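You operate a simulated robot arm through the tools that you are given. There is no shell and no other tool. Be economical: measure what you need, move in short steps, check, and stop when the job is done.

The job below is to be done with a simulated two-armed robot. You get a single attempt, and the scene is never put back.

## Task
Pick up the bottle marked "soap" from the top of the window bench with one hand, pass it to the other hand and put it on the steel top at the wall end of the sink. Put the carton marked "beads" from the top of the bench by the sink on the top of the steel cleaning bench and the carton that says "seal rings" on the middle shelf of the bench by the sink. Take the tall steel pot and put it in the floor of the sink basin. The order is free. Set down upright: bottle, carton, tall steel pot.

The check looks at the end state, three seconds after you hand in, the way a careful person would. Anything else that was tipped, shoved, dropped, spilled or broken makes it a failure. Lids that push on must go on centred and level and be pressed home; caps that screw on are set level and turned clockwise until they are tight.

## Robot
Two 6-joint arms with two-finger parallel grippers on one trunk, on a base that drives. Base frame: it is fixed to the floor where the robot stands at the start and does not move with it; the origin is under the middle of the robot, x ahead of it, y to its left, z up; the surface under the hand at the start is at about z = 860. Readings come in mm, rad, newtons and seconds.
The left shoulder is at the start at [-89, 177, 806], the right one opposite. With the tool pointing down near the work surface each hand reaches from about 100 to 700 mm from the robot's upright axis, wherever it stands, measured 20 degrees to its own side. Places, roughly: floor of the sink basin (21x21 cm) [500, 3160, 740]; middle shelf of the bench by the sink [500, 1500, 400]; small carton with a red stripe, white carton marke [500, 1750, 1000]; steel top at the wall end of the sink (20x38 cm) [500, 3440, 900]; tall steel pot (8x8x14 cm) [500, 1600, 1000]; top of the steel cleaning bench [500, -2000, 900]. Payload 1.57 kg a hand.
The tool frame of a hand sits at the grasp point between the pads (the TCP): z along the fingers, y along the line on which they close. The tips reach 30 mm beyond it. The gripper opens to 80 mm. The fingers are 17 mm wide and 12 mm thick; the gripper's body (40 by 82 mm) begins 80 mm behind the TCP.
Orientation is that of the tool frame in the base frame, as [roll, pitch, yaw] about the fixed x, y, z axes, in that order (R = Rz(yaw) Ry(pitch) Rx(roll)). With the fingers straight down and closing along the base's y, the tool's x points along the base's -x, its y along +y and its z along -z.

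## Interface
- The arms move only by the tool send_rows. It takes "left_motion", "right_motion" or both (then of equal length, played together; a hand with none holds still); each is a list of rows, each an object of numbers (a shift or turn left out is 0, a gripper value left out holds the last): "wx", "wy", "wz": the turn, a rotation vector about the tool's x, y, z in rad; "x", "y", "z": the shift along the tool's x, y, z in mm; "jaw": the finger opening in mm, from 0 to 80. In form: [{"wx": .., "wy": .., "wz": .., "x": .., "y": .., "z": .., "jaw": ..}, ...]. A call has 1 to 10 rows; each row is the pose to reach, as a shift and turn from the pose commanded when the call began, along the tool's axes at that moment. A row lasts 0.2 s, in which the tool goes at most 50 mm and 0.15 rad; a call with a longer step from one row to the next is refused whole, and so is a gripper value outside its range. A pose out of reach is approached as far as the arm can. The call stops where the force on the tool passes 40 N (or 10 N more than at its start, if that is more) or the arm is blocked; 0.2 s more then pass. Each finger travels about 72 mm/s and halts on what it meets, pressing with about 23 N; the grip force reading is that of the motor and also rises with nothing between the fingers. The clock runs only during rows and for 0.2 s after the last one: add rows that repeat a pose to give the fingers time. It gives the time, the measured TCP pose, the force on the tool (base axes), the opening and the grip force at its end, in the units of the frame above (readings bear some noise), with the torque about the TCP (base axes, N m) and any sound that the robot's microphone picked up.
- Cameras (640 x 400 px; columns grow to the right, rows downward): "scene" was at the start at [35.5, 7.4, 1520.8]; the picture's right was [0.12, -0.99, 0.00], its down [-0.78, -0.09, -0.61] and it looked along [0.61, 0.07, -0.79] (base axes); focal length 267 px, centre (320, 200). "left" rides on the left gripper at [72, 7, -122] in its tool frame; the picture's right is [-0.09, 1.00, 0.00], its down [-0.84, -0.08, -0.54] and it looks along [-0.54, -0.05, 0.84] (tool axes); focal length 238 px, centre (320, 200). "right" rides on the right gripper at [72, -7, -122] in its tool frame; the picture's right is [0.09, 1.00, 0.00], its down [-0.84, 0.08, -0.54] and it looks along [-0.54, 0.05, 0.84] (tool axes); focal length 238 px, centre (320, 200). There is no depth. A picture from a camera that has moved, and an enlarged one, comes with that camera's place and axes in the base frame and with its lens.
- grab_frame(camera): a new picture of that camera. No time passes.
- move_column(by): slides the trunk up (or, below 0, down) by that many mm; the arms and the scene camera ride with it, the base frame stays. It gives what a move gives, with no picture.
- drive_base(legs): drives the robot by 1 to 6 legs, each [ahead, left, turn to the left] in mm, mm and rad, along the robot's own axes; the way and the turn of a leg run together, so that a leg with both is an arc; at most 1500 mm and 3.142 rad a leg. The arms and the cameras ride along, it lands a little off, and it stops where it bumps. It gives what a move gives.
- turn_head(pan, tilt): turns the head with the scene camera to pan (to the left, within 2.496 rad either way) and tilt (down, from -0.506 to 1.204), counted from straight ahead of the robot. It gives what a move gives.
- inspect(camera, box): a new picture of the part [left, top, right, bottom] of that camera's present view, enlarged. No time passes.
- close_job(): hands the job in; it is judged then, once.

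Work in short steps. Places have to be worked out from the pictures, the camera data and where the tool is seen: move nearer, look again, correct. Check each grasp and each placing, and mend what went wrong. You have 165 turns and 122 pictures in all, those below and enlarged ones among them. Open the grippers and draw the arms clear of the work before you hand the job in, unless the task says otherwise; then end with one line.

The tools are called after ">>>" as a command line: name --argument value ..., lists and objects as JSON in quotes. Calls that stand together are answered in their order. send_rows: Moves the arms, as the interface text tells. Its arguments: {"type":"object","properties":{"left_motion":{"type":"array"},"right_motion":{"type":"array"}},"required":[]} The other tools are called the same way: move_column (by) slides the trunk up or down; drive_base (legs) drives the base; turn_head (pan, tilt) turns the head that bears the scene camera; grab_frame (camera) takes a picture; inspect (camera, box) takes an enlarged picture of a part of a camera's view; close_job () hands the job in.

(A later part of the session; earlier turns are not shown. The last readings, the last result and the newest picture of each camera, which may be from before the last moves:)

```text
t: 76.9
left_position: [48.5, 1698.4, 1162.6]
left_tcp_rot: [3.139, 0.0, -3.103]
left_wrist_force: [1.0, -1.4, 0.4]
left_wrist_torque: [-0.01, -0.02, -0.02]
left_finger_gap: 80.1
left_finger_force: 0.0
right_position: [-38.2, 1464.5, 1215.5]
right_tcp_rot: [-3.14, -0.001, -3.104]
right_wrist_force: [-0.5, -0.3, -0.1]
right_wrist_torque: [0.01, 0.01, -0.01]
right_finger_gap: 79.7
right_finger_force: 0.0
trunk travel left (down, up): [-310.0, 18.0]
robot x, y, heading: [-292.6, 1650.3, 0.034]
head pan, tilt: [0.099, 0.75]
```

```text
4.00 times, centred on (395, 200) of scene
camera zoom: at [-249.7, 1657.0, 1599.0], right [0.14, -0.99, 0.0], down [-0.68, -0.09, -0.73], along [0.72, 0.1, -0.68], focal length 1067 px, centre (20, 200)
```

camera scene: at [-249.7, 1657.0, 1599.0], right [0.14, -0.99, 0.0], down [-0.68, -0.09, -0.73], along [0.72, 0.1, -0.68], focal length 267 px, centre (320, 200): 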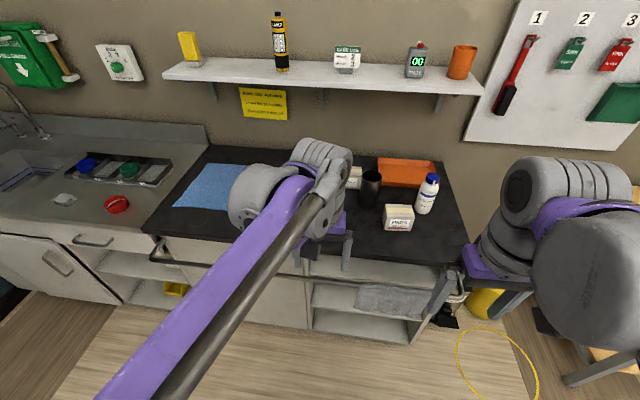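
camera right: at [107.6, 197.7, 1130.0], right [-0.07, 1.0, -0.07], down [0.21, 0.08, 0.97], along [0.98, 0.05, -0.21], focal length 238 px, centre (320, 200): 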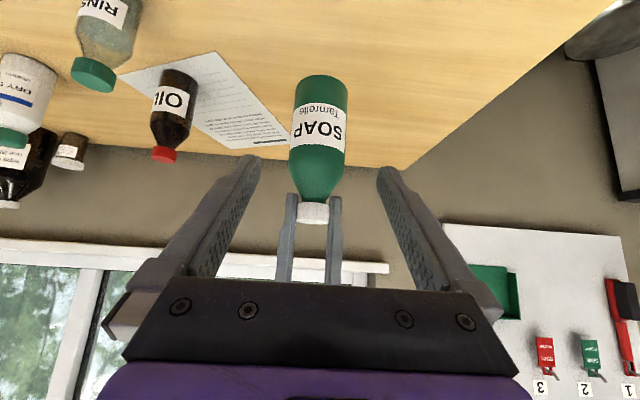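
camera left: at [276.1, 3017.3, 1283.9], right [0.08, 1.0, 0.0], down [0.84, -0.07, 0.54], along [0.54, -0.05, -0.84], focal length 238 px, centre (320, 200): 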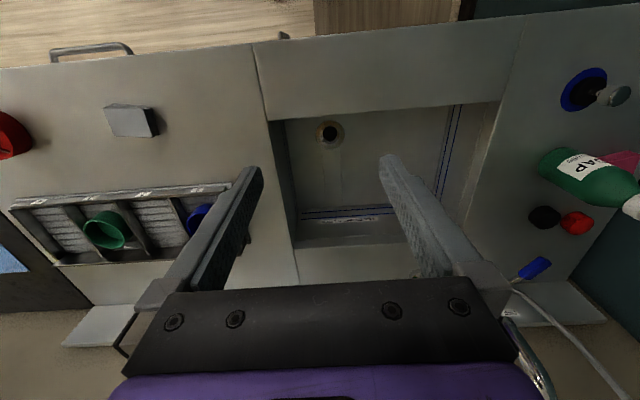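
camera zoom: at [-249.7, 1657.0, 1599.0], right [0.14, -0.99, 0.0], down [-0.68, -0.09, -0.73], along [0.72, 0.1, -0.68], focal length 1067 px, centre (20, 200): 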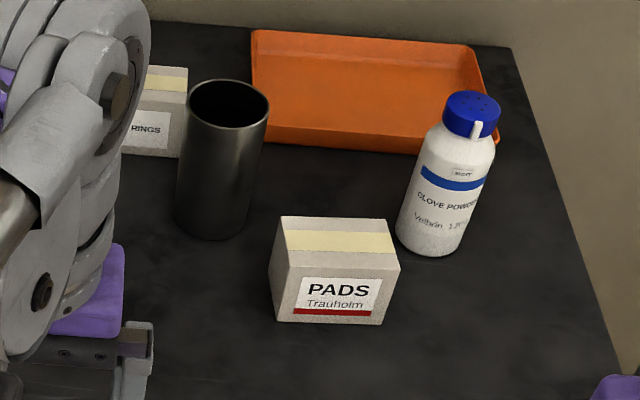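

Front carton is "PADS", the one behind ends in "RINGS". I straighten the base, move the left hand aside to the left and look again for "beads".

>>> drive_base --legs '[[0, 0, -0.034]]'

>>> send_rows --left_motion '[{"y": 40}, {"y": 80}, {"y": 120}, {"y": 160}, {"y": 200}, {"y": 240}, {"y": 280}]'

>>> grab_frame --camera "scene"

```text
t: 77.7
left_position: [50.4, 1685.6, 1162.0]
left_tcp_rot: [-3.141, 0.0, -3.138]
left_wrist_force: [0.6, -0.1, -0.8]
left_wrist_torque: [0.0, 0.02, -0.01]
left_finger_gap: 80.0
left_finger_force: 0.1
right_position: [-43.7, 1456.7, 1213.3]
right_tcp_rot: [3.142, 0.0, -3.138]
right_wrist_force: [0.4, 1.1, 0.2]
right_wrist_torque: [0.0, -0.02, 0.0]
right_finger_gap: 80.1
right_finger_force: 0.2
trunk travel left (down, up): [-310.0, 18.0]
robot x, y, heading: [-288.5, 1648.5, 0.003]
head pan, tilt: [0.099, 0.75]
```

```text
t: 79.3
left_position: [46.1, 1969.1, 1162.4]
left_tcp_rot: [3.14, 0.001, -3.139]
left_wrist_force: [0.1, 0.5, 0.0]
left_wrist_torque: [-0.01, -0.02, 0.01]
left_finger_gap: 79.9
left_finger_force: 0.1
right_position: [-41.9, 1456.6, 1214.4]
right_tcp_rot: [3.141, -0.001, -3.14]
right_wrist_force: [-0.3, 0.1, 0.8]
right_wrist_torque: [0.0, 0.0, -0.02]
right_finger_gap: 80.1
right_finger_force: 0.1
trunk travel left (down, up): [-310.0, 18.0]
robot x, y, heading: [-287.2, 1652.4, 0.002]
head pan, tilt: [0.099, 0.75]
```

```text
89 pictures are left
camera scene: at [-249.1, 1656.4, 1599.0], right [0.1, -0.99, 0.0], down [-0.68, -0.07, -0.73], along [0.73, 0.08, -0.68], focal length 267 px, centre (320, 200)
```

scene: 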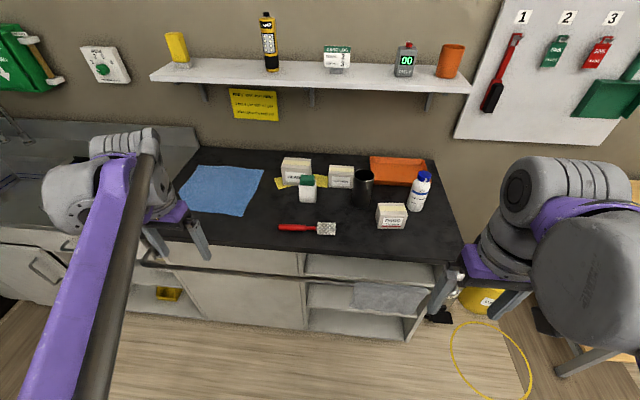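

>>> inspect --camera "scene" --box '[265, 140, 445, 250]'

>>> inspect --camera "scene" --box '[290, 240, 450, 350]'

```text
3.56 times, centred on (355, 195) of scene
camera zoom: at [-249.1, 1656.4, 1599.0], right [0.1, -0.99, 0.0], down [-0.68, -0.07, -0.73], along [0.73, 0.08, -0.68], focal length 948 px, centre (196, 218)
```

zoom: 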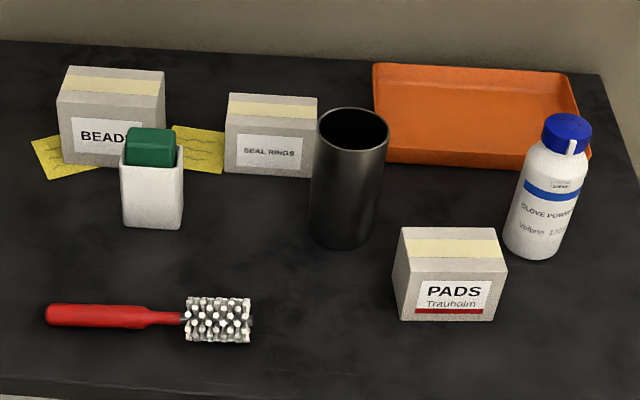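

```text
3.64 times, centred on (370, 295) of scene
camera zoom: at [-249.1, 1656.4, 1599.0], right [0.1, -0.99, 0.0], down [-0.68, -0.07, -0.73], along [0.73, 0.08, -0.68], focal length 970 px, centre (138, -146)
```

zoom: 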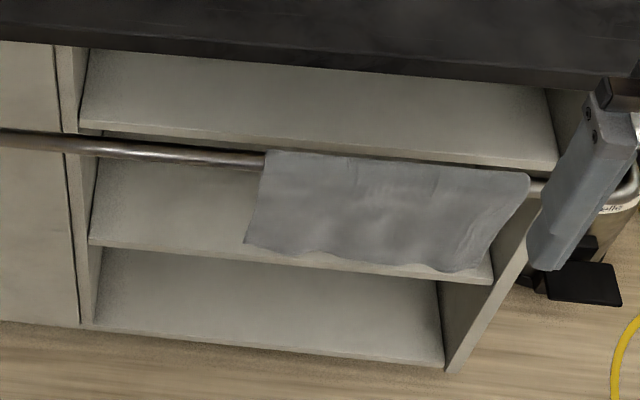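

Layout found: BEADS at (≈615, 1858), SEAL RINGS (≈620, 1663), pot (≈510, 1561, top ≈1035), PADS stays; shelves are below right, with a rail and towel in front. Pot first, pinched by its rim with the left hand: I drive up to the bench.

>>> drive_base --legs '[[0, -190, 0], [280, 0, 0]]'

>>> send_rows --left_motion '[{"y": -40}, {"y": -80}, {"y": -120}, {"y": -160}, {"y": -200}, {"y": -240}]'

>>> grab_frame --camera "left"

>>> grab_frame --camera "scene"

```text
t: 83.2
left_position: [336.0, 1772.7, 1161.9]
left_tcp_rot: [3.141, -0.001, 3.136]
left_wrist_force: [0.3, -1.0, 0.5]
left_wrist_torque: [-0.02, 0.0, -0.01]
left_finger_gap: 79.9
left_finger_force: 0.1
right_position: [239.8, 1260.6, 1214.0]
right_tcp_rot: [3.141, 0.0, 3.136]
right_wrist_force: [-0.2, -0.2, 0.7]
right_wrist_torque: [0.01, -0.03, -0.01]
right_finger_gap: 79.9
right_finger_force: 0.0
trunk travel left (down, up): [-310.0, 18.0]
robot x, y, heading: [-4.2, 1453.0, -0.002]
head pan, tilt: [0.099, 0.75]
```

```text
t: 84.6
left_position: [335.7, 1528.5, 1161.7]
left_tcp_rot: [3.141, 0.0, 3.139]
left_wrist_force: [0.4, -0.8, -0.6]
left_wrist_torque: [0.01, 0.0, 0.01]
left_finger_gap: 80.1
left_finger_force: 0.0
right_position: [240.7, 1260.2, 1215.4]
right_tcp_rot: [-3.141, 0.0, 3.137]
right_wrist_force: [0.0, -0.3, 0.5]
right_wrist_torque: [0.03, -0.01, -0.02]
right_finger_gap: 80.2
right_finger_force: 0.1
trunk travel left (down, up): [-310.0, 18.0]
robot x, y, heading: [-8.4, 1451.7, -0.007]
head pan, tilt: [0.099, 0.75]
```

```text
86 pictures are left
camera left: at [263.0, 1535.0, 1283.2], right [0.1, 1.0, 0.0], down [0.84, -0.08, 0.54], along [0.54, -0.05, -0.84], focal length 238 px, centre (320, 200)
```

left: 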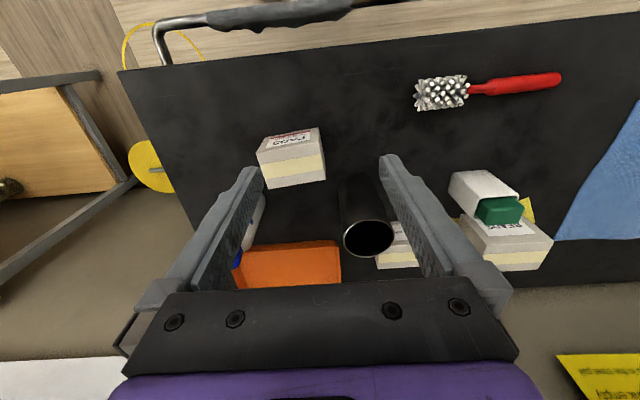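

```text
85 pictures are left
camera scene: at [37.2, 1460.9, 1599.0], right [0.09, -1.0, 0.0], down [-0.68, -0.06, -0.73], along [0.73, 0.07, -0.68], focal length 267 px, centre (320, 200)
```

scene: 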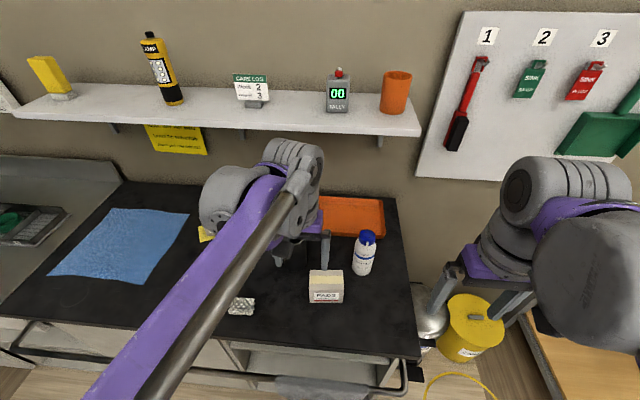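

Pot rim: centre about (497, 1582), diameter ≈72, top ≈1030. I move the left hand over the −y rim with the jaw at 45 mm, staying above it.

>>> send_rows --left_motion '[{"x": -40, "y": 5, "jaw": 45}, {"x": -80, "y": 10}, {"x": -120, "y": 14}, {"x": -162, "y": 18}, {"x": -162, "y": 18, "z": 35}, {"x": -162, "y": 18, "z": 70}, {"x": -162, "y": 18, "z": 70}]'

>>> grab_frame --camera "left"

>>> inspect --camera "scene" --box '[200, 120, 440, 320]'

```text
t: 86.2
left_position: [496.6, 1547.8, 1092.4]
left_tcp_rot: [3.141, 0.001, 3.137]
left_wrist_force: [0.1, 0.5, -1.1]
left_wrist_torque: [-0.02, 0.01, 0.02]
left_finger_gap: 45.3
left_finger_force: 0.0
right_position: [240.2, 1260.9, 1214.9]
right_tcp_rot: [3.141, 0.001, 3.135]
right_wrist_force: [0.6, 0.8, -0.2]
right_wrist_torque: [0.0, -0.01, 0.01]
right_finger_gap: 80.0
right_finger_force: 0.0
trunk travel left (down, up): [-310.0, 18.0]
robot x, y, heading: [-4.2, 1454.9, -0.009]
head pan, tilt: [0.099, 0.75]
```

```text
84 pictures are left
camera left: at [424.0, 1555.9, 1213.7], right [0.1, 1.0, 0.0], down [0.84, -0.08, 0.54], along [0.54, -0.05, -0.84], focal length 238 px, centre (320, 200)
```

left: 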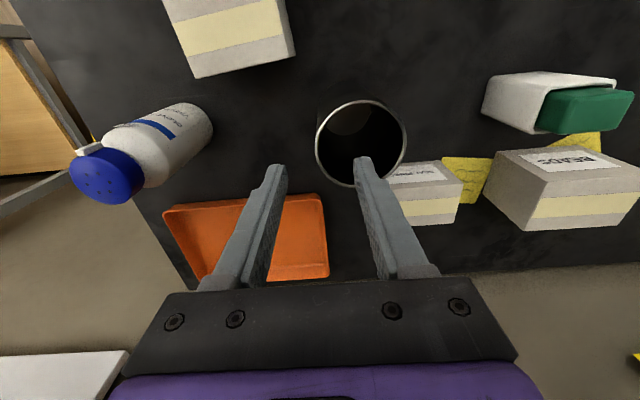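

```text
2.00 times, centred on (320, 220) of scene
camera zoom: at [37.0, 1461.7, 1599.1], right [0.09, -1.0, 0.0], down [-0.68, -0.06, -0.73], along [0.73, 0.07, -0.68], focal length 533 px, centre (320, 160)
```

zoom: 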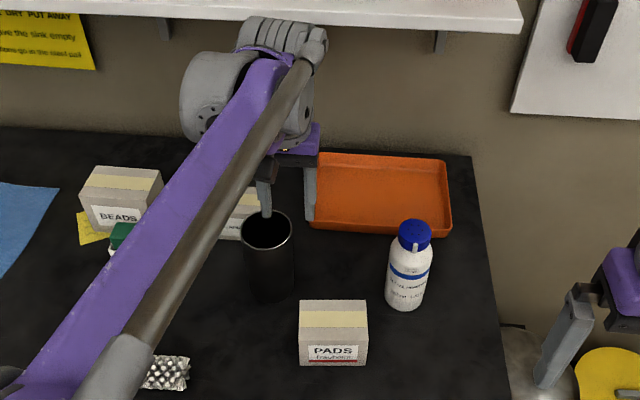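

The rim's near edge is at y≈1546, x≈490, z≈1036. I shift 7 mm back and go down 50 mm, one finger inside, then close.

>>> send_rows --left_motion '[{"x": 7, "y": -1}, {"x": 7, "y": -1, "z": 20}, {"x": 7, "y": -1, "z": 38}, {"x": 7, "y": -1, "z": 50}, {"x": 7, "y": -1, "z": 50}]'

>>> grab_frame --camera "left"

```text
t: 87.4
left_position: [490.6, 1546.1, 1042.2]
left_tcp_rot: [-3.141, 0.0, 3.135]
left_wrist_force: [0.1, -0.7, 0.3]
left_wrist_torque: [0.02, -0.01, -0.04]
left_finger_gap: 45.0
left_finger_force: 0.1
right_position: [240.1, 1261.3, 1214.8]
right_tcp_rot: [3.141, 0.0, 3.137]
right_wrist_force: [0.1, 0.0, -0.5]
right_wrist_torque: [0.0, -0.02, 0.01]
right_finger_gap: 79.9
right_finger_force: 0.1
trunk travel left (down, up): [-310.0, 18.0]
robot x, y, heading: [-8.1, 1456.5, -0.004]
head pan, tilt: [0.099, 0.75]
```

```text
82 pictures are left
camera left: at [417.0, 1553.4, 1163.4], right [0.1, 1.0, 0.0], down [0.84, -0.08, 0.54], along [0.54, -0.05, -0.84], focal length 238 px, centre (320, 200)
```

left: 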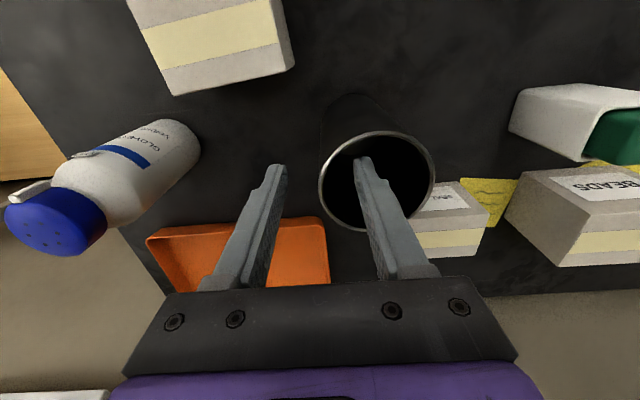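

One finger is inside the pot and one outside. I go 8 mm deeper and close on the wall.

>>> send_rows --left_motion '[{"z": 8}, {"z": 8, "jaw": 30}, {"z": 8, "jaw": 15}, {"z": 8, "jaw": 0}, {"z": 8, "jaw": 0}, {"z": 8, "jaw": 0}]'

>>> grab_frame --camera "left"

```text
t: 88.8
left_position: [488.8, 1547.7, 1034.9]
left_tcp_rot: [-3.142, 0.001, 3.137]
left_wrist_force: [0.9, 1.3, 4.6]
left_wrist_torque: [0.51, 0.11, -0.01]
left_finger_gap: 3.5
left_finger_force: 23.5
right_position: [240.8, 1261.3, 1214.5]
right_tcp_rot: [3.141, 0.0, 3.136]
right_wrist_force: [0.3, 0.0, 0.8]
right_wrist_torque: [0.02, -0.02, 0.02]
right_finger_gap: 79.7
right_finger_force: 0.0
trunk travel left (down, up): [-310.0, 18.0]
robot x, y, heading: [-8.5, 1453.5, -0.003]
head pan, tilt: [0.099, 0.75]
```

```text
81 pictures are left
camera left: at [416.2, 1553.9, 1155.4], right [0.1, 1.0, 0.0], down [0.84, -0.08, 0.54], along [0.54, -0.05, -0.84], focal length 238 px, centre (320, 200)
```

left: 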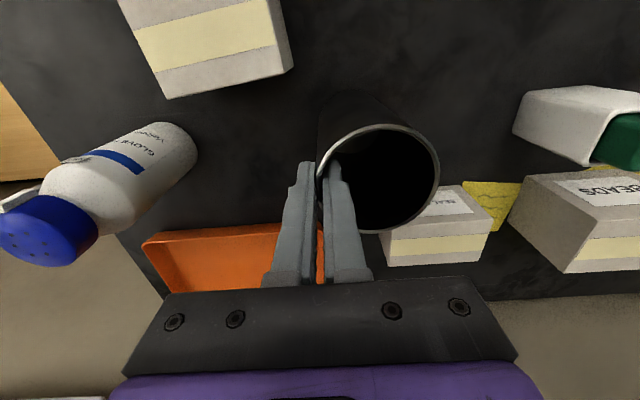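

The wall is pinched (3.5 mm). I lift slowly and check the pot hangs upright.

>>> send_rows --left_motion '[{"z": -10}, {"z": -25}, {"z": -50}, {"z": -75}, {"z": -75}]'

>>> grab_frame --camera "left"

>>> inspect --camera "scene" --box '[200, 120, 440, 320]'

```text
t: 90.0
left_position: [490.9, 1545.6, 1107.6]
left_tcp_rot: [3.141, 0.003, 3.138]
left_wrist_force: [0.9, -0.7, -1.1]
left_wrist_torque: [-0.08, -0.02, 0.01]
left_finger_gap: 3.5
left_finger_force: 22.8
right_position: [240.5, 1261.4, 1214.5]
right_tcp_rot: [3.141, 0.001, 3.137]
right_wrist_force: [0.4, -0.1, 0.2]
right_wrist_torque: [-0.01, 0.04, 0.0]
right_finger_gap: 80.1
right_finger_force: 0.0
trunk travel left (down, up): [-310.0, 18.0]
robot x, y, heading: [-6.7, 1454.0, -0.005]
head pan, tilt: [0.099, 0.75]
```

```text
80 pictures are left
camera left: at [417.9, 1554.1, 1228.5], right [0.1, 1.0, 0.0], down [0.84, -0.08, 0.54], along [0.54, -0.05, -0.84], focal length 238 px, centre (320, 200)
```

left: 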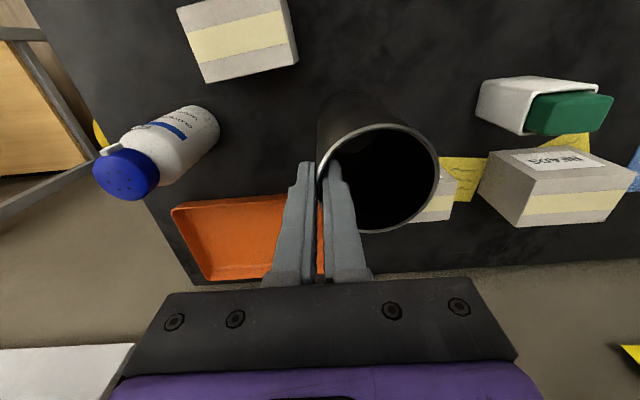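

```text
2.00 times, centred on (320, 220) of scene
camera zoom: at [37.0, 1461.8, 1599.0], right [0.09, -1.0, 0.0], down [-0.68, -0.06, -0.73], along [0.73, 0.07, -0.68], focal length 533 px, centre (320, 160)
```

zoom: 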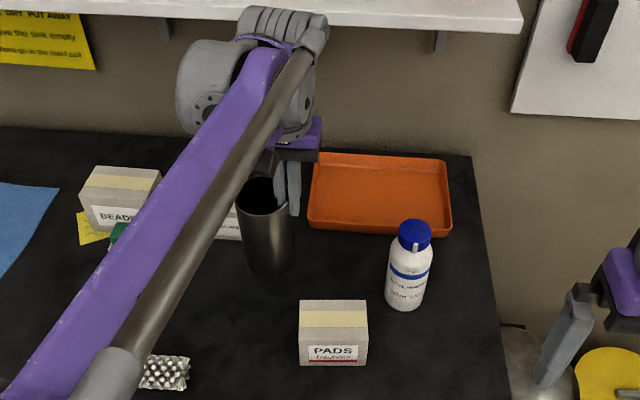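

The pot hangs upright, bottom ≈135 below the TCP. I pull the hand in, back the base off and drive to the sink.

>>> send_rows --left_motion '[{"x": 30}, {"x": 70}, {"x": 110}, {"x": 140, "z": -20}, {"x": 140, "z": -45}]'

>>> drive_base --legs '[[-300, 0, 0], [0, 1480, 0]]'

>>> turn_head --pan 0.3 --tilt 0.8

>>> grab_frame --camera "scene"

```text
t: 91.2
left_position: [352.4, 1548.3, 1155.4]
left_tcp_rot: [3.141, -0.001, 3.135]
left_wrist_force: [-0.1, -0.3, -1.2]
left_wrist_torque: [-0.02, 0.03, 0.0]
left_finger_gap: 3.6
left_finger_force: 23.0
right_position: [241.2, 1259.9, 1213.6]
right_tcp_rot: [3.14, 0.0, 3.135]
right_wrist_force: [-0.7, 0.9, 0.2]
right_wrist_torque: [0.02, -0.01, 0.01]
right_finger_gap: 79.9
right_finger_force: 0.1
trunk travel left (down, up): [-310.0, 18.0]
robot x, y, heading: [-1.1, 1454.3, -0.005]
head pan, tilt: [0.099, 0.75]
```

```text
t: 105.9
left_position: [52.8, 3025.3, 1153.7]
left_tcp_rot: [-3.142, 0.001, -3.136]
left_wrist_force: [-0.1, -0.4, -2.5]
left_wrist_torque: [-0.02, -0.01, 0.02]
left_finger_gap: 3.1
left_finger_force: 23.2
right_position: [-55.7, 2735.3, 1213.7]
right_tcp_rot: [3.141, 0.0, -3.136]
right_wrist_force: [-0.6, 0.4, 0.7]
right_wrist_torque: [-0.03, 0.03, -0.02]
right_finger_gap: 79.7
right_finger_force: 0.2
trunk travel left (down, up): [-310.0, 18.0]
robot x, y, heading: [-304.6, 2931.7, 0.005]
head pan, tilt: [0.099, 0.75]
```

```text
t: 106.6
left_position: [52.0, 3025.2, 1155.1]
left_tcp_rot: [3.141, -0.001, -3.136]
left_wrist_force: [0.2, 0.6, -0.7]
left_wrist_torque: [-0.06, 0.0, -0.01]
left_finger_gap: 3.2
left_finger_force: 22.8
right_position: [-55.9, 2735.2, 1215.0]
right_tcp_rot: [3.141, 0.0, -3.137]
right_wrist_force: [-0.3, -0.7, -1.1]
right_wrist_torque: [-0.01, -0.01, -0.02]
right_finger_gap: 80.0
right_finger_force: 0.0
trunk travel left (down, up): [-310.0, 18.0]
robot x, y, heading: [-305.4, 2926.8, 0.005]
head pan, tilt: [0.3, 0.799]
```

```text
78 pictures are left
camera scene: at [-266.8, 2950.1, 1595.0], right [0.3, -0.95, 0.0], down [-0.68, -0.22, -0.7], along [0.67, 0.21, -0.72], focal length 267 px, centre (320, 200)
```

scene: 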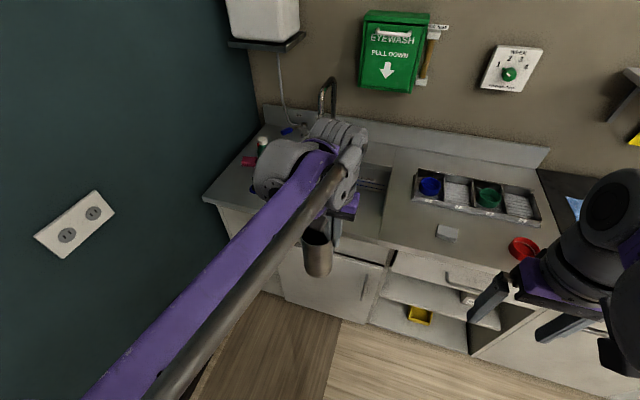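

The spout tip is around (575, 3212, 1125), so I'll set the pot nearer at about (465, 3120). I drive forward and take a closer look.

>>> drive_base --legs '[[305, 50, 0]]'

>>> grab_frame --camera "left"

>>> grab_frame --camera "scene"

```text
t: 108.7
left_position: [353.0, 3077.3, 1153.6]
left_tcp_rot: [-3.14, -0.001, -3.136]
left_wrist_force: [-0.2, -0.3, -0.2]
left_wrist_torque: [-0.04, 0.03, 0.02]
left_finger_gap: 2.8
left_finger_force: 23.1
right_position: [244.8, 2787.7, 1214.2]
right_tcp_rot: [3.141, -0.001, -3.135]
right_wrist_force: [0.0, 0.3, 0.0]
right_wrist_torque: [0.06, 0.0, -0.01]
right_finger_gap: 80.0
right_finger_force: 0.1
trunk travel left (down, up): [-310.0, 18.0]
robot x, y, heading: [-3.8, 2978.2, 0.003]
head pan, tilt: [0.3, 0.799]
```

```text
77 pictures are left
camera left: at [279.8, 3082.7, 1275.5], right [0.09, 1.0, 0.0], down [0.84, -0.07, 0.54], along [0.54, -0.05, -0.84], focal length 238 px, centre (320, 200)
```

left: 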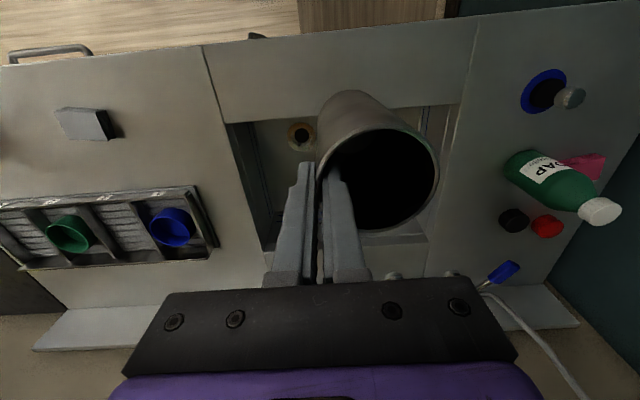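

```text
76 pictures are left
camera scene: at [33.3, 3001.4, 1594.9], right [0.3, -0.95, 0.0], down [-0.68, -0.22, -0.7], along [0.67, 0.21, -0.72], focal length 267 px, centre (320, 200)
```

scene: 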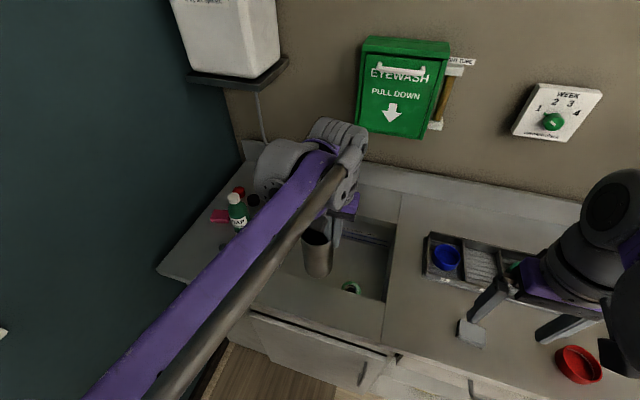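

The pot is steady over the basin area. I extend to x≈461 and lower halfway.

>>> send_rows --left_motion '[{"x": -36, "y": 3}, {"x": -72, "y": 5}, {"x": -108, "y": 8}, {"x": -108, "y": 8, "z": 30}, {"x": -108, "y": 8, "z": 65}, {"x": -108, "y": 8, "z": 100}, {"x": -108, "y": 8, "z": 130}, {"x": -108, "y": 8, "z": 150}, {"x": -108, "y": 8, "z": 150}]'

>>> grab_frame --camera "left"

>>> grab_frame --camera "scene"

```text
t: 110.7
left_position: [461.9, 3084.8, 1003.3]
left_tcp_rot: [-3.142, 0.001, -3.136]
left_wrist_force: [0.6, 0.1, -0.8]
left_wrist_torque: [-0.03, 0.0, 0.01]
left_finger_gap: 3.0
left_finger_force: 23.1
right_position: [244.8, 2786.7, 1216.0]
right_tcp_rot: [-3.14, 0.0, -3.136]
right_wrist_force: [-0.4, -0.2, 0.9]
right_wrist_torque: [0.01, 0.01, 0.01]
right_finger_gap: 80.0
right_finger_force: 0.1
trunk travel left (down, up): [-310.0, 18.0]
robot x, y, heading: [-1.3, 2978.4, 0.009]
head pan, tilt: [0.3, 0.799]
```

```text
75 pictures are left
camera left: at [389.5, 3090.7, 1124.8], right [0.09, 1.0, 0.0], down [0.84, -0.07, 0.54], along [0.54, -0.05, -0.84], focal length 238 px, centre (320, 200)
```

left: 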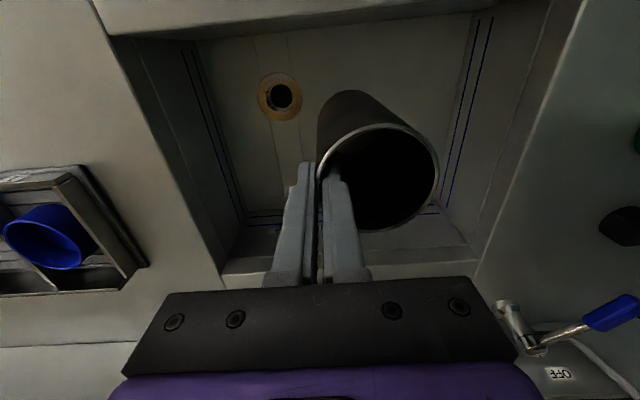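

```text
74 pictures are left
camera scene: at [33.6, 3001.4, 1595.0], right [0.3, -0.95, 0.0], down [-0.68, -0.22, -0.7], along [0.66, 0.21, -0.72], focal length 267 px, centre (320, 200)
```

scene: 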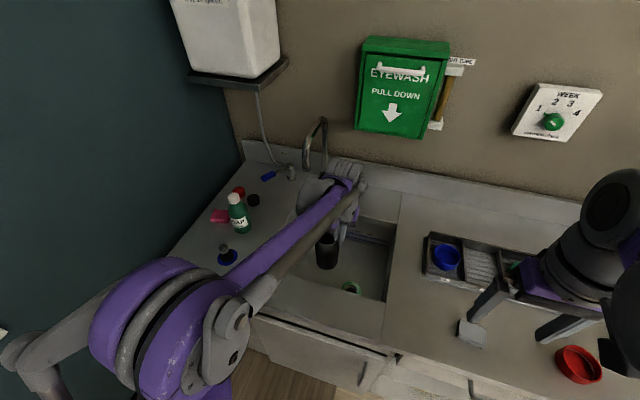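

Clear all round. I continue down to just above the floor, then slowly until contact.

>>> send_rows --left_motion '[{"z": 30}, {"z": 60}, {"z": 90}, {"z": 108}, {"z": 115}, {"z": 119}, {"z": 122}, {"z": 122}]'

```text
t: 112.5
left_position: [460.3, 3086.3, 881.1]
left_tcp_rot: [-3.14, 0.0, -3.135]
left_wrist_force: [-1.3, 0.0, -1.9]
left_wrist_torque: [-0.05, -0.02, -0.01]
left_finger_gap: 2.9
left_finger_force: 23.0
right_position: [245.7, 2787.6, 1215.0]
right_tcp_rot: [-3.141, -0.001, -3.135]
right_wrist_force: [0.3, 0.6, -1.0]
right_wrist_torque: [0.0, -0.04, 0.01]
right_finger_gap: 80.1
right_finger_force: 0.0
trunk travel left (down, up): [-310.0, 18.0]
robot x, y, heading: [-1.7, 2975.4, -0.001]
head pan, tilt: [0.3, 0.799]
```

>>> send_rows --left_motion '[{"z": 2}, {"z": 4}, {"z": 6}, {"z": 8}, {"z": 10}, {"z": 10}]'

>>> grab_frame --camera "left"

```text
t: 113.6
left_position: [461.2, 3083.8, 876.1]
left_tcp_rot: [3.141, 0.003, -3.139]
left_wrist_force: [1.1, -3.2, 29.9]
left_wrist_torque: [0.71, 0.41, 0.0]
left_finger_gap: 2.6
left_finger_force: 22.8
right_position: [244.3, 2786.0, 1215.0]
right_tcp_rot: [3.14, 0.001, -3.138]
right_wrist_force: [0.1, 0.4, -1.1]
right_wrist_torque: [-0.01, -0.01, 0.01]
right_finger_gap: 79.8
right_finger_force: 0.1
trunk travel left (down, up): [-310.0, 18.0]
robot x, y, heading: [-0.8, 2975.2, 0.005]
head pan, tilt: [0.3, 0.799]
stopped in row 5 (left hand): the force on the tool passed its limit at 43 N (the readings are from after the stop); the commanded pose is now the measured one
```

```text
73 pictures are left
camera left: at [387.9, 3090.1, 997.7], right [0.09, 1.0, 0.0], down [0.84, -0.07, 0.54], along [0.54, -0.05, -0.84], focal length 238 px, centre (320, 200)
```

left: 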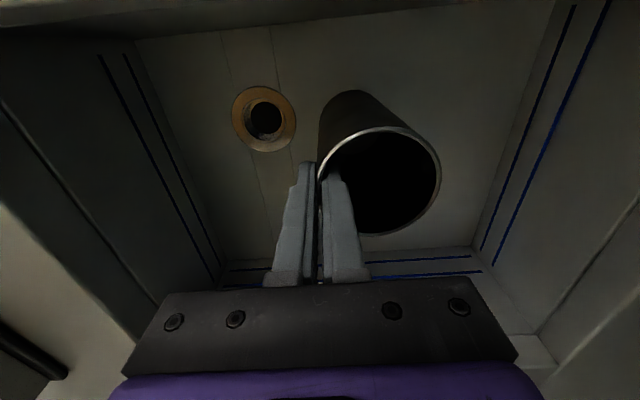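

The pot touches the floor at the expected height. I ease off, open to 40 and lift the hand straight out.

>>> send_rows --left_motion '[{"z": -1}, {"z": -1, "jaw": 15}, {"z": -1, "jaw": 35}, {"z": -1, "jaw": 35}, {"z": -20}, {"z": -50}, {"z": -90}, {"z": -140}, {"z": -190}, {"z": -240}]'

>>> grab_frame --camera "left"

```text
t: 115.8
left_position: [459.6, 3084.1, 1114.1]
left_tcp_rot: [3.141, 0.002, -3.136]
left_wrist_force: [-0.1, -0.7, 0.4]
left_wrist_torque: [0.03, -0.02, 0.0]
left_finger_gap: 35.0
left_finger_force: 0.0
right_position: [244.8, 2786.5, 1214.7]
right_tcp_rot: [-3.14, -0.001, -3.138]
right_wrist_force: [-0.8, 0.0, 0.2]
right_wrist_torque: [-0.02, -0.01, 0.04]
right_finger_gap: 80.4
right_finger_force: 0.1
trunk travel left (down, up): [-310.0, 18.0]
robot x, y, heading: [0.8, 2978.8, 0.004]
head pan, tilt: [0.3, 0.799]
```

```text
72 pictures are left
camera left: at [388.0, 3090.4, 1236.3], right [0.09, 1.0, 0.0], down [0.84, -0.07, 0.54], along [0.54, -0.05, -0.84], focal length 238 px, centre (320, 200)
```

left: 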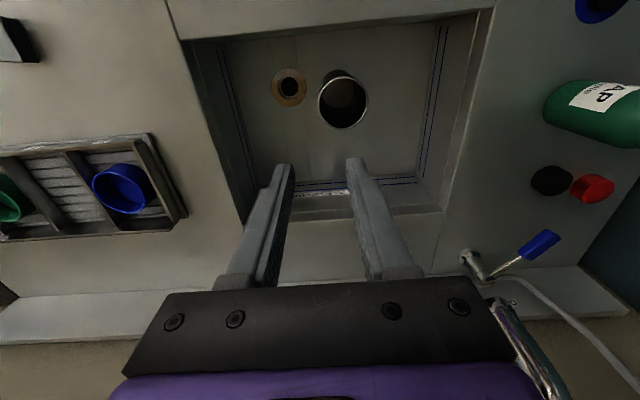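

The pot stands upright at about (460, 3117), clear of the drain. I pull the hand back and drive to the bench for the seal-rings carton.

>>> send_rows --left_motion '[{"x": 30, "z": -15, "jaw": 80}, {"x": 60, "z": -30}, {"x": 90, "z": -45}, {"x": 120, "z": -45}]'

>>> drive_base --legs '[[-310, 0, 0], [0, -1450, 0]]'

>>> grab_frame --camera "scene"

```text
t: 116.8
left_position: [339.9, 3084.4, 1159.1]
left_tcp_rot: [3.141, 0.0, -3.136]
left_wrist_force: [0.0, 0.6, 0.3]
left_wrist_torque: [0.02, 0.0, 0.03]
left_finger_gap: 79.7
left_finger_force: 0.0
right_position: [243.5, 2787.0, 1214.4]
right_tcp_rot: [3.141, 0.003, -3.138]
right_wrist_force: [0.3, -0.2, -0.3]
right_wrist_torque: [0.03, 0.0, 0.0]
right_finger_gap: 79.8
right_finger_force: 0.1
trunk travel left (down, up): [-310.0, 18.0]
robot x, y, heading: [1.2, 2978.7, 0.004]
head pan, tilt: [0.3, 0.799]
```

```text
t: 131.5
left_position: [48.0, 1620.3, 1160.2]
left_tcp_rot: [-3.141, 0.001, -3.127]
left_wrist_force: [0.6, -0.1, -0.5]
left_wrist_torque: [-0.04, 0.0, 0.02]
left_finger_gap: 80.1
left_finger_force: 0.0
right_position: [-44.8, 1322.0, 1214.4]
right_tcp_rot: [-3.141, 0.001, -3.124]
right_wrist_force: [-0.9, -0.6, -0.2]
right_wrist_torque: [-0.01, -0.03, 0.02]
right_finger_gap: 80.0
right_finger_force: 0.1
trunk travel left (down, up): [-310.0, 18.0]
robot x, y, heading: [-300.4, 1510.6, 0.016]
head pan, tilt: [0.3, 0.799]
```

```text
71 pictures are left
camera scene: at [-259.2, 1534.2, 1595.0], right [0.31, -0.95, 0.0], down [-0.68, -0.22, -0.7], along [0.66, 0.22, -0.72], focal length 267 px, centre (320, 200)
```

scene: 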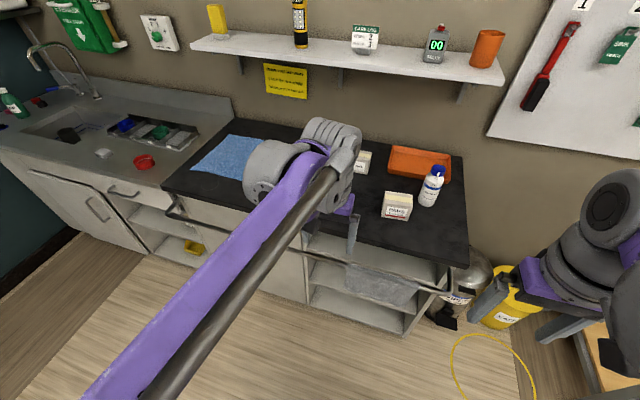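

I drive up to the bench, straighten the heading, and look down with the left camera.

>>> drive_base --legs '[[300, 0, -0.016]]'

>>> send_rows --left_motion '[{"x": -40, "y": 10}, {"x": -80, "y": 20}, {"x": -120, "y": 30}, {"x": -160, "y": 40}]'

>>> grab_frame --camera "left"

```text
t: 133.5
left_position: [345.0, 1617.5, 1159.0]
left_tcp_rot: [-3.142, 0.0, 3.142]
left_wrist_force: [-0.2, 0.0, -0.1]
left_wrist_torque: [0.02, -0.04, 0.01]
left_finger_gap: 80.1
left_finger_force: 0.1
right_position: [248.0, 1321.4, 1215.0]
right_tcp_rot: [3.141, -0.001, -3.14]
right_wrist_force: [0.1, -0.6, 0.3]
right_wrist_torque: [0.01, -0.01, 0.01]
right_finger_gap: 79.9
right_finger_force: 0.0
trunk travel left (down, up): [-310.0, 18.0]
robot x, y, heading: [-0.7, 1515.2, 0.005]
head pan, tilt: [0.3, 0.799]
```

```text
t: 134.5
left_position: [504.6, 1657.4, 1159.6]
left_tcp_rot: [-3.141, 0.0, 3.141]
left_wrist_force: [0.6, 0.0, -0.4]
left_wrist_torque: [0.02, -0.01, 0.0]
left_finger_gap: 80.0
left_finger_force: 0.0
right_position: [249.3, 1321.1, 1215.0]
right_tcp_rot: [-3.141, -0.001, -3.14]
right_wrist_force: [0.5, 1.1, -0.1]
right_wrist_torque: [-0.01, 0.05, 0.01]
right_finger_gap: 80.0
right_finger_force: 0.1
trunk travel left (down, up): [-310.0, 18.0]
robot x, y, heading: [-0.1, 1513.6, 0.003]
head pan, tilt: [0.3, 0.799]
```

```text
70 pictures are left
camera left: at [432.5, 1663.9, 1279.9], right [0.09, 1.0, 0.0], down [0.84, -0.08, 0.54], along [0.54, -0.05, -0.84], focal length 238 px, centre (320, 200)
```

left: 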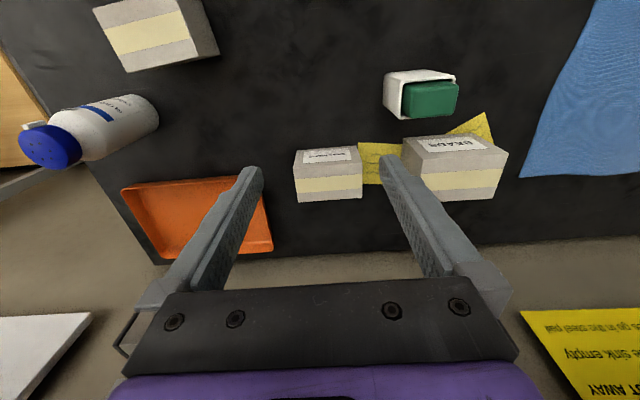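

>>> inspect --camera "left" --box '[270, 110, 530, 230]'

```text
2.46 times, centred on (400, 170) of left
camera zoom: at [432.5, 1663.9, 1279.9], right [0.09, 1.0, 0.0], down [0.84, -0.08, 0.54], along [0.54, -0.05, -0.84], focal length 587 px, centre (123, 274)
```

zoom: 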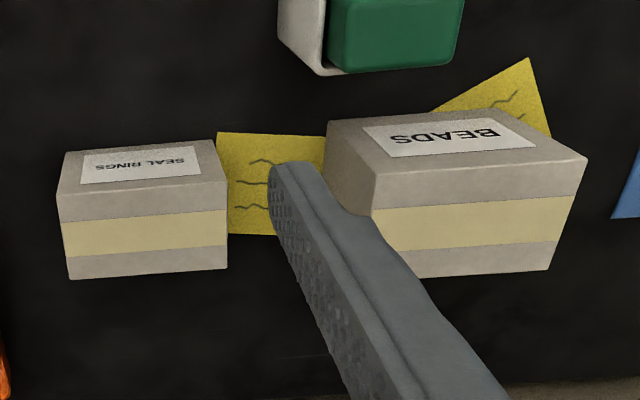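

Seal-rings carton: about 98 (y) × 59 (x) × 68 high, centre (604, 1662), aligned with the bench. I rotate the left hand 90° so the fingers close along x, still short of the carton.

>>> send_rows --left_motion '[{"wz": 0.15, "z": 8}, {"wz": 0.3, "z": 16}, {"wz": 0.45, "z": 24}, {"wz": 0.6, "z": 32}, {"wz": 0.75, "z": 40}, {"wz": 0.9, "z": 48}, {"wz": 1.05, "z": 56}, {"wz": 1.2, "z": 64}, {"wz": 1.35, "z": 72}, {"wz": 1.5, "z": 80}]'

```text
t: 136.7
left_position: [505.9, 1658.8, 1079.6]
left_tcp_rot: [-3.141, 0.001, 1.637]
left_wrist_force: [-0.8, 0.8, 0.5]
left_wrist_torque: [-0.03, -0.01, 0.01]
left_finger_gap: 80.0
left_finger_force: 0.1
right_position: [245.8, 1320.6, 1213.6]
right_tcp_rot: [-3.141, -0.001, -3.14]
right_wrist_force: [0.0, -0.3, -0.8]
right_wrist_torque: [0.02, 0.0, -0.04]
right_finger_gap: 79.7
right_finger_force: 0.1
trunk travel left (down, up): [-310.0, 18.0]
robot x, y, heading: [-1.0, 1512.1, 0.006]
head pan, tilt: [0.3, 0.799]
```

Rotated. Now I move over the carton at TCP z≈1040 and finish the turn.

>>> send_rows --left_motion '[{"wz": 0.03, "x": -1, "y": 30, "z": 10}, {"wz": 0.066, "x": -2, "y": 60, "z": 25}, {"wz": 0.066, "x": -4, "y": 98, "z": 38}, {"wz": 0.066, "x": -4, "y": 98, "z": 38}]'

>>> grab_frame --camera "left"

>>> grab_frame --camera "scene"

```text
t: 137.7
left_position: [584.5, 1658.7, 1048.0]
left_tcp_rot: [3.127, 0.001, 1.575]
left_wrist_force: [0.1, 0.8, 0.4]
left_wrist_torque: [0.0, 0.02, 0.0]
left_finger_gap: 80.1
left_finger_force: 0.1
right_position: [224.9, 1321.2, 1216.3]
right_tcp_rot: [3.142, 0.016, -3.139]
right_wrist_force: [0.5, -0.3, 0.7]
right_wrist_torque: [0.02, 0.0, 0.02]
right_finger_gap: 79.9
right_finger_force: 0.0
trunk travel left (down, up): [-310.0, 18.0]
robot x, y, heading: [-2.7, 1511.9, 0.002]
head pan, tilt: [0.3, 0.799]
```

```text
68 pictures are left
camera left: at [587.9, 1731.2, 1169.7], right [1.0, -0.09, 0.01], down [-0.08, -0.84, 0.54], along [-0.04, -0.54, -0.84], focal length 238 px, centre (320, 200)
```

left: 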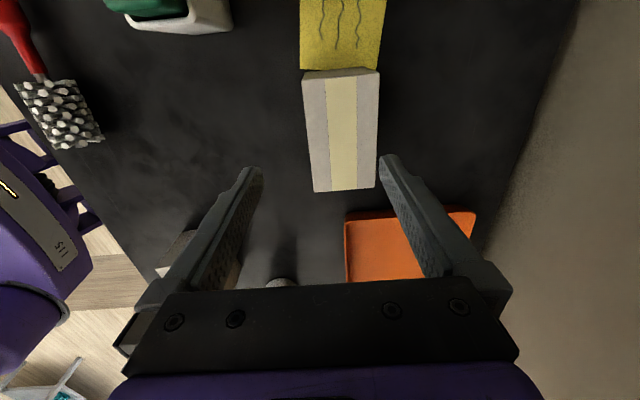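

```text
67 pictures are left
camera scene: at [9.4, 1536.1, 1594.2], right [0.3, -0.95, 0.0], down [-0.67, -0.21, -0.71], along [0.68, 0.21, -0.71], focal length 267 px, centre (320, 200)
```

scene: 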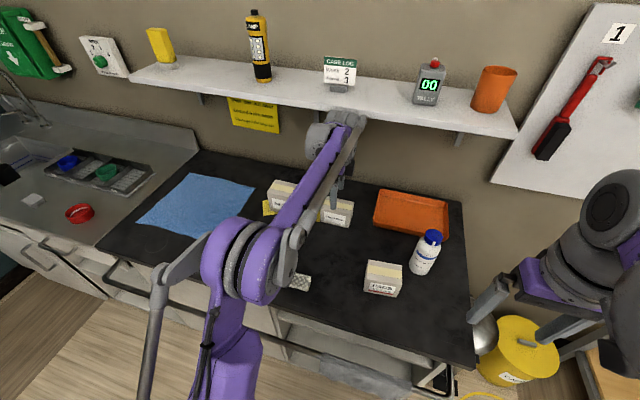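

The readings shifted: the whole robot leans back 0.016 rad, so the wrist presses on something — most likely the wall shelf. I back off at once.

>>> send_rows --left_motion '[{"y": -30}, {"y": -60}, {"y": -85}, {"y": -85}]'

>>> inspect --camera "scene" --box '[240, 40, 440, 240]'

```text
t: 138.7
left_position: [518.1, 1658.6, 1041.1]
left_tcp_rot: [3.141, 0.0, 1.575]
left_wrist_force: [-0.1, 0.2, 0.7]
left_wrist_torque: [-0.01, 0.03, 0.03]
left_finger_gap: 80.1
left_finger_force: 0.2
right_position: [247.9, 1320.4, 1214.9]
right_tcp_rot: [3.141, -0.001, -3.14]
right_wrist_force: [0.5, 0.2, 0.8]
right_wrist_torque: [-0.01, 0.0, 0.02]
right_finger_gap: 79.7
right_finger_force: 0.0
trunk travel left (down, up): [-310.0, 18.0]
robot x, y, heading: [-0.4, 1515.5, 0.003]
head pan, tilt: [0.3, 0.799]
```

```text
2.00 times, centred on (340, 140) of scene
camera zoom: at [38.0, 1536.5, 1595.2], right [0.3, -0.95, 0.0], down [-0.69, -0.21, -0.7], along [0.67, 0.21, -0.72], focal length 533 px, centre (280, 320)
```

zoom: 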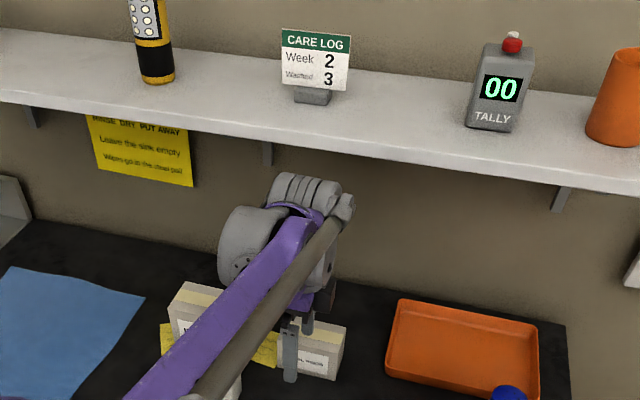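

Shelf items look undisturbed and the robot is level again. The wall shelf front is near x≈640, z≈1265, so an upright wrist won't fit there. Better: the right hand tilted, pointing +y and down, gripping the carton from the −y side — that keeps the wrist low. First I retract the left hand.

>>> send_rows --left_motion '[{"y": -30, "wz": -0.15}, {"y": -60, "wz": -0.3}, {"y": -90, "wz": -0.45}, {"y": -120, "wz": -0.6}, {"y": -150, "wz": -0.75, "z": -20}, {"y": -180, "wz": -0.9, "z": -40}, {"y": -200, "wz": -1.05, "z": -60}, {"y": -200, "wz": -1.2, "z": -80}, {"y": -200, "wz": -1.35, "z": -100}, {"y": -200, "wz": -1.5, "z": -120}]'

>>> turn_head --pan -0.1 --tilt 0.75

>>> grab_frame --camera "scene"

```text
t: 140.9
left_position: [318.2, 1658.4, 1161.7]
left_tcp_rot: [3.141, 0.002, 3.08]
left_wrist_force: [0.4, 0.7, -0.2]
left_wrist_torque: [0.01, 0.02, 0.02]
left_finger_gap: 80.1
left_finger_force: 0.1
right_position: [246.6, 1320.8, 1215.2]
right_tcp_rot: [3.141, 0.0, -3.139]
right_wrist_force: [0.0, -0.9, -0.5]
right_wrist_torque: [0.03, -0.03, 0.02]
right_finger_gap: 80.2
right_finger_force: 0.1
trunk travel left (down, up): [-310.0, 18.0]
robot x, y, heading: [-3.3, 1513.2, -0.001]
head pan, tilt: [0.3, 0.799]
```

```text
t: 141.8
left_position: [317.3, 1659.5, 1161.0]
left_tcp_rot: [-3.14, 0.001, 3.076]
left_wrist_force: [0.3, 0.1, 0.0]
left_wrist_torque: [-0.02, 0.0, -0.01]
left_finger_gap: 79.9
left_finger_force: 0.1
right_position: [245.4, 1320.8, 1214.6]
right_tcp_rot: [3.141, -0.001, -3.141]
right_wrist_force: [0.4, -1.0, 0.6]
right_wrist_torque: [0.01, -0.06, -0.02]
right_finger_gap: 80.0
right_finger_force: 0.0
trunk travel left (down, up): [-310.0, 18.0]
robot x, y, heading: [-1.5, 1513.0, 0.003]
head pan, tilt: [-0.099, 0.75]
```

```text
65 pictures are left
camera scene: at [42.1, 1504.3, 1599.0], right [-0.1, -1.0, 0.0], down [-0.68, 0.07, -0.73], along [0.73, -0.07, -0.68], focal length 267 px, centre (320, 200)
```

scene: 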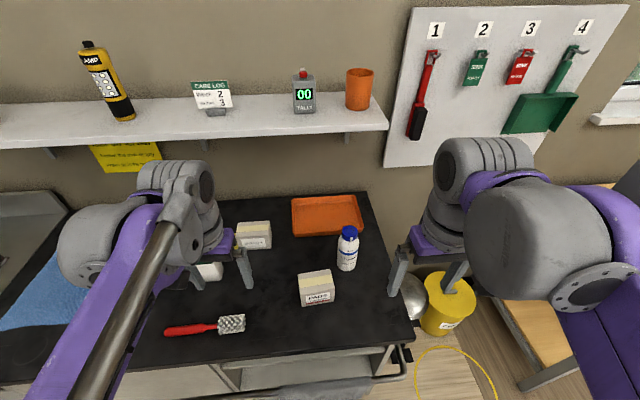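

I drive 270 mm left so the carton lies to the right hand's side, then turn the right hand 90°.

>>> drive_base --legs '[[0, 270, 0]]'

>>> send_rows --right_motion '[{"wz": -0.15, "x": -20}, {"wz": -0.3, "x": -40}, {"wz": -0.45, "x": -60}, {"wz": -0.6, "x": -80}, {"wz": -0.75, "x": -100, "z": 20}, {"wz": -0.9, "x": -120, "z": 40}, {"wz": -1.05, "x": -140, "z": 60}, {"wz": -1.2, "x": -160, "z": 80}, {"wz": -1.35, "x": -180, "z": 90}, {"wz": -1.5, "x": -200, "z": 90}]'

```text
t: 144.7
left_position: [317.0, 1930.3, 1160.9]
left_tcp_rot: [3.141, 0.001, 3.08]
left_wrist_force: [-0.3, 0.6, -0.6]
left_wrist_torque: [-0.01, 0.01, -0.01]
left_finger_gap: 80.2
left_finger_force: 0.1
right_position: [245.9, 1590.3, 1214.5]
right_tcp_rot: [-3.141, 0.001, -3.137]
right_wrist_force: [-0.1, -0.2, -0.1]
right_wrist_torque: [0.01, -0.01, -0.02]
right_finger_gap: 80.1
right_finger_force: 0.0
trunk travel left (down, up): [-310.0, 18.0]
robot x, y, heading: [-2.4, 1784.4, 0.006]
head pan, tilt: [-0.099, 0.75]
```

```text
t: 146.9
left_position: [317.1, 1929.9, 1161.4]
left_tcp_rot: [3.14, 0.0, 3.079]
left_wrist_force: [0.6, -0.4, 0.0]
left_wrist_torque: [-0.03, 0.01, 0.01]
left_finger_gap: 80.2
left_finger_force: 0.0
right_position: [447.4, 1592.9, 1123.7]
right_tcp_rot: [3.142, 0.002, -1.634]
right_wrist_force: [-0.4, 0.0, 0.2]
right_wrist_torque: [0.02, 0.01, 0.03]
right_finger_gap: 80.0
right_finger_force: 0.2
trunk travel left (down, up): [-310.0, 18.0]
robot x, y, heading: [0.7, 1780.8, 0.002]
head pan, tilt: [-0.099, 0.75]
```

The right hand is turned. Next I tilt it 46° so that it points +y and down, staying at x≈450 and y≈1600.

>>> send_rows --right_motion '[{"wx": -0.004, "wy": -0.13, "wz": -0.01, "z": 15}, {"wx": -0.008, "wy": -0.26, "wz": -0.02, "z": 30}, {"wx": -0.012, "wy": -0.39, "wz": -0.03, "z": 45}, {"wx": -0.016, "wy": -0.52, "wz": -0.04, "z": 55}, {"wx": -0.02, "wy": -0.66, "wz": -0.05, "z": 60}, {"wx": -0.025, "wy": -0.8, "wz": -0.063, "z": 60}, {"wx": -0.025, "wy": -0.8, "wz": -0.063, "z": 60}]'

>>> grab_frame --camera "right"

>>> grab_frame --camera "scene"

```text
t: 148.5
left_position: [314.9, 1930.9, 1161.8]
left_tcp_rot: [-3.141, 0.003, 3.079]
left_wrist_force: [0.6, -0.7, 0.5]
left_wrist_torque: [0.01, 0.0, -0.02]
left_finger_gap: 80.2
left_finger_force: 0.2
right_position: [445.8, 1593.1, 1065.5]
right_tcp_rot: [-3.138, 0.801, -1.567]
right_wrist_force: [0.2, 0.0, 0.8]
right_wrist_torque: [0.0, 0.02, -0.01]
right_finger_gap: 79.7
right_finger_force: 0.0
trunk travel left (down, up): [-310.0, 18.0]
robot x, y, heading: [0.8, 1783.9, 0.006]
head pan, tilt: [-0.099, 0.75]
```

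```text
64 pictures are left
camera right: at [453.1, 1453.7, 1097.2], right [-1.0, -0.06, -0.07], down [-0.08, 0.19, 0.98], along [-0.05, 0.98, -0.2], focal length 238 px, centre (320, 200)
```

right: 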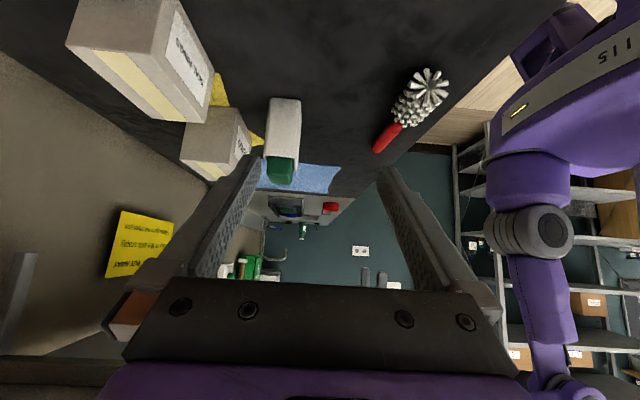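

```text
63 pictures are left
camera scene: at [41.1, 1774.5, 1599.0], right [-0.09, -1.0, 0.0], down [-0.68, 0.06, -0.73], along [0.73, -0.07, -0.68], focal length 267 px, centre (320, 200)
```

scene: 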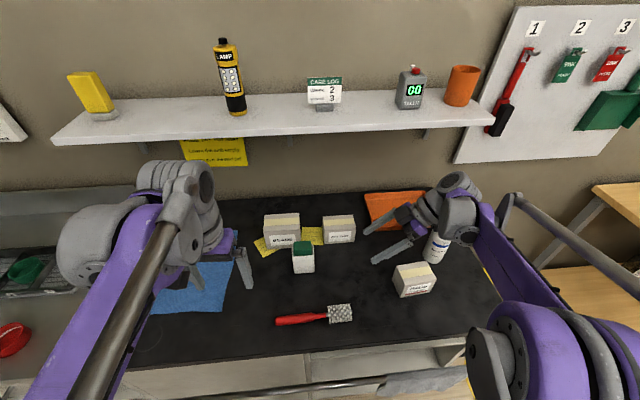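

The tilt works. I enlarge the right camera's view of the carton to measure it.

>>> inspect --camera "right" --box '[50, 0, 290, 190]'

```text
2.11 times, centred on (170, 95) of right
camera zoom: at [453.1, 1453.7, 1097.2], right [-1.0, -0.06, -0.07], down [-0.08, 0.19, 0.98], along [-0.05, 0.98, -0.2], focal length 502 px, centre (636, 421)
```

zoom: 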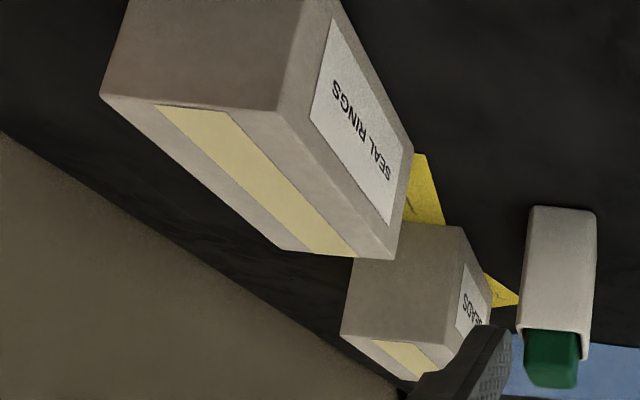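

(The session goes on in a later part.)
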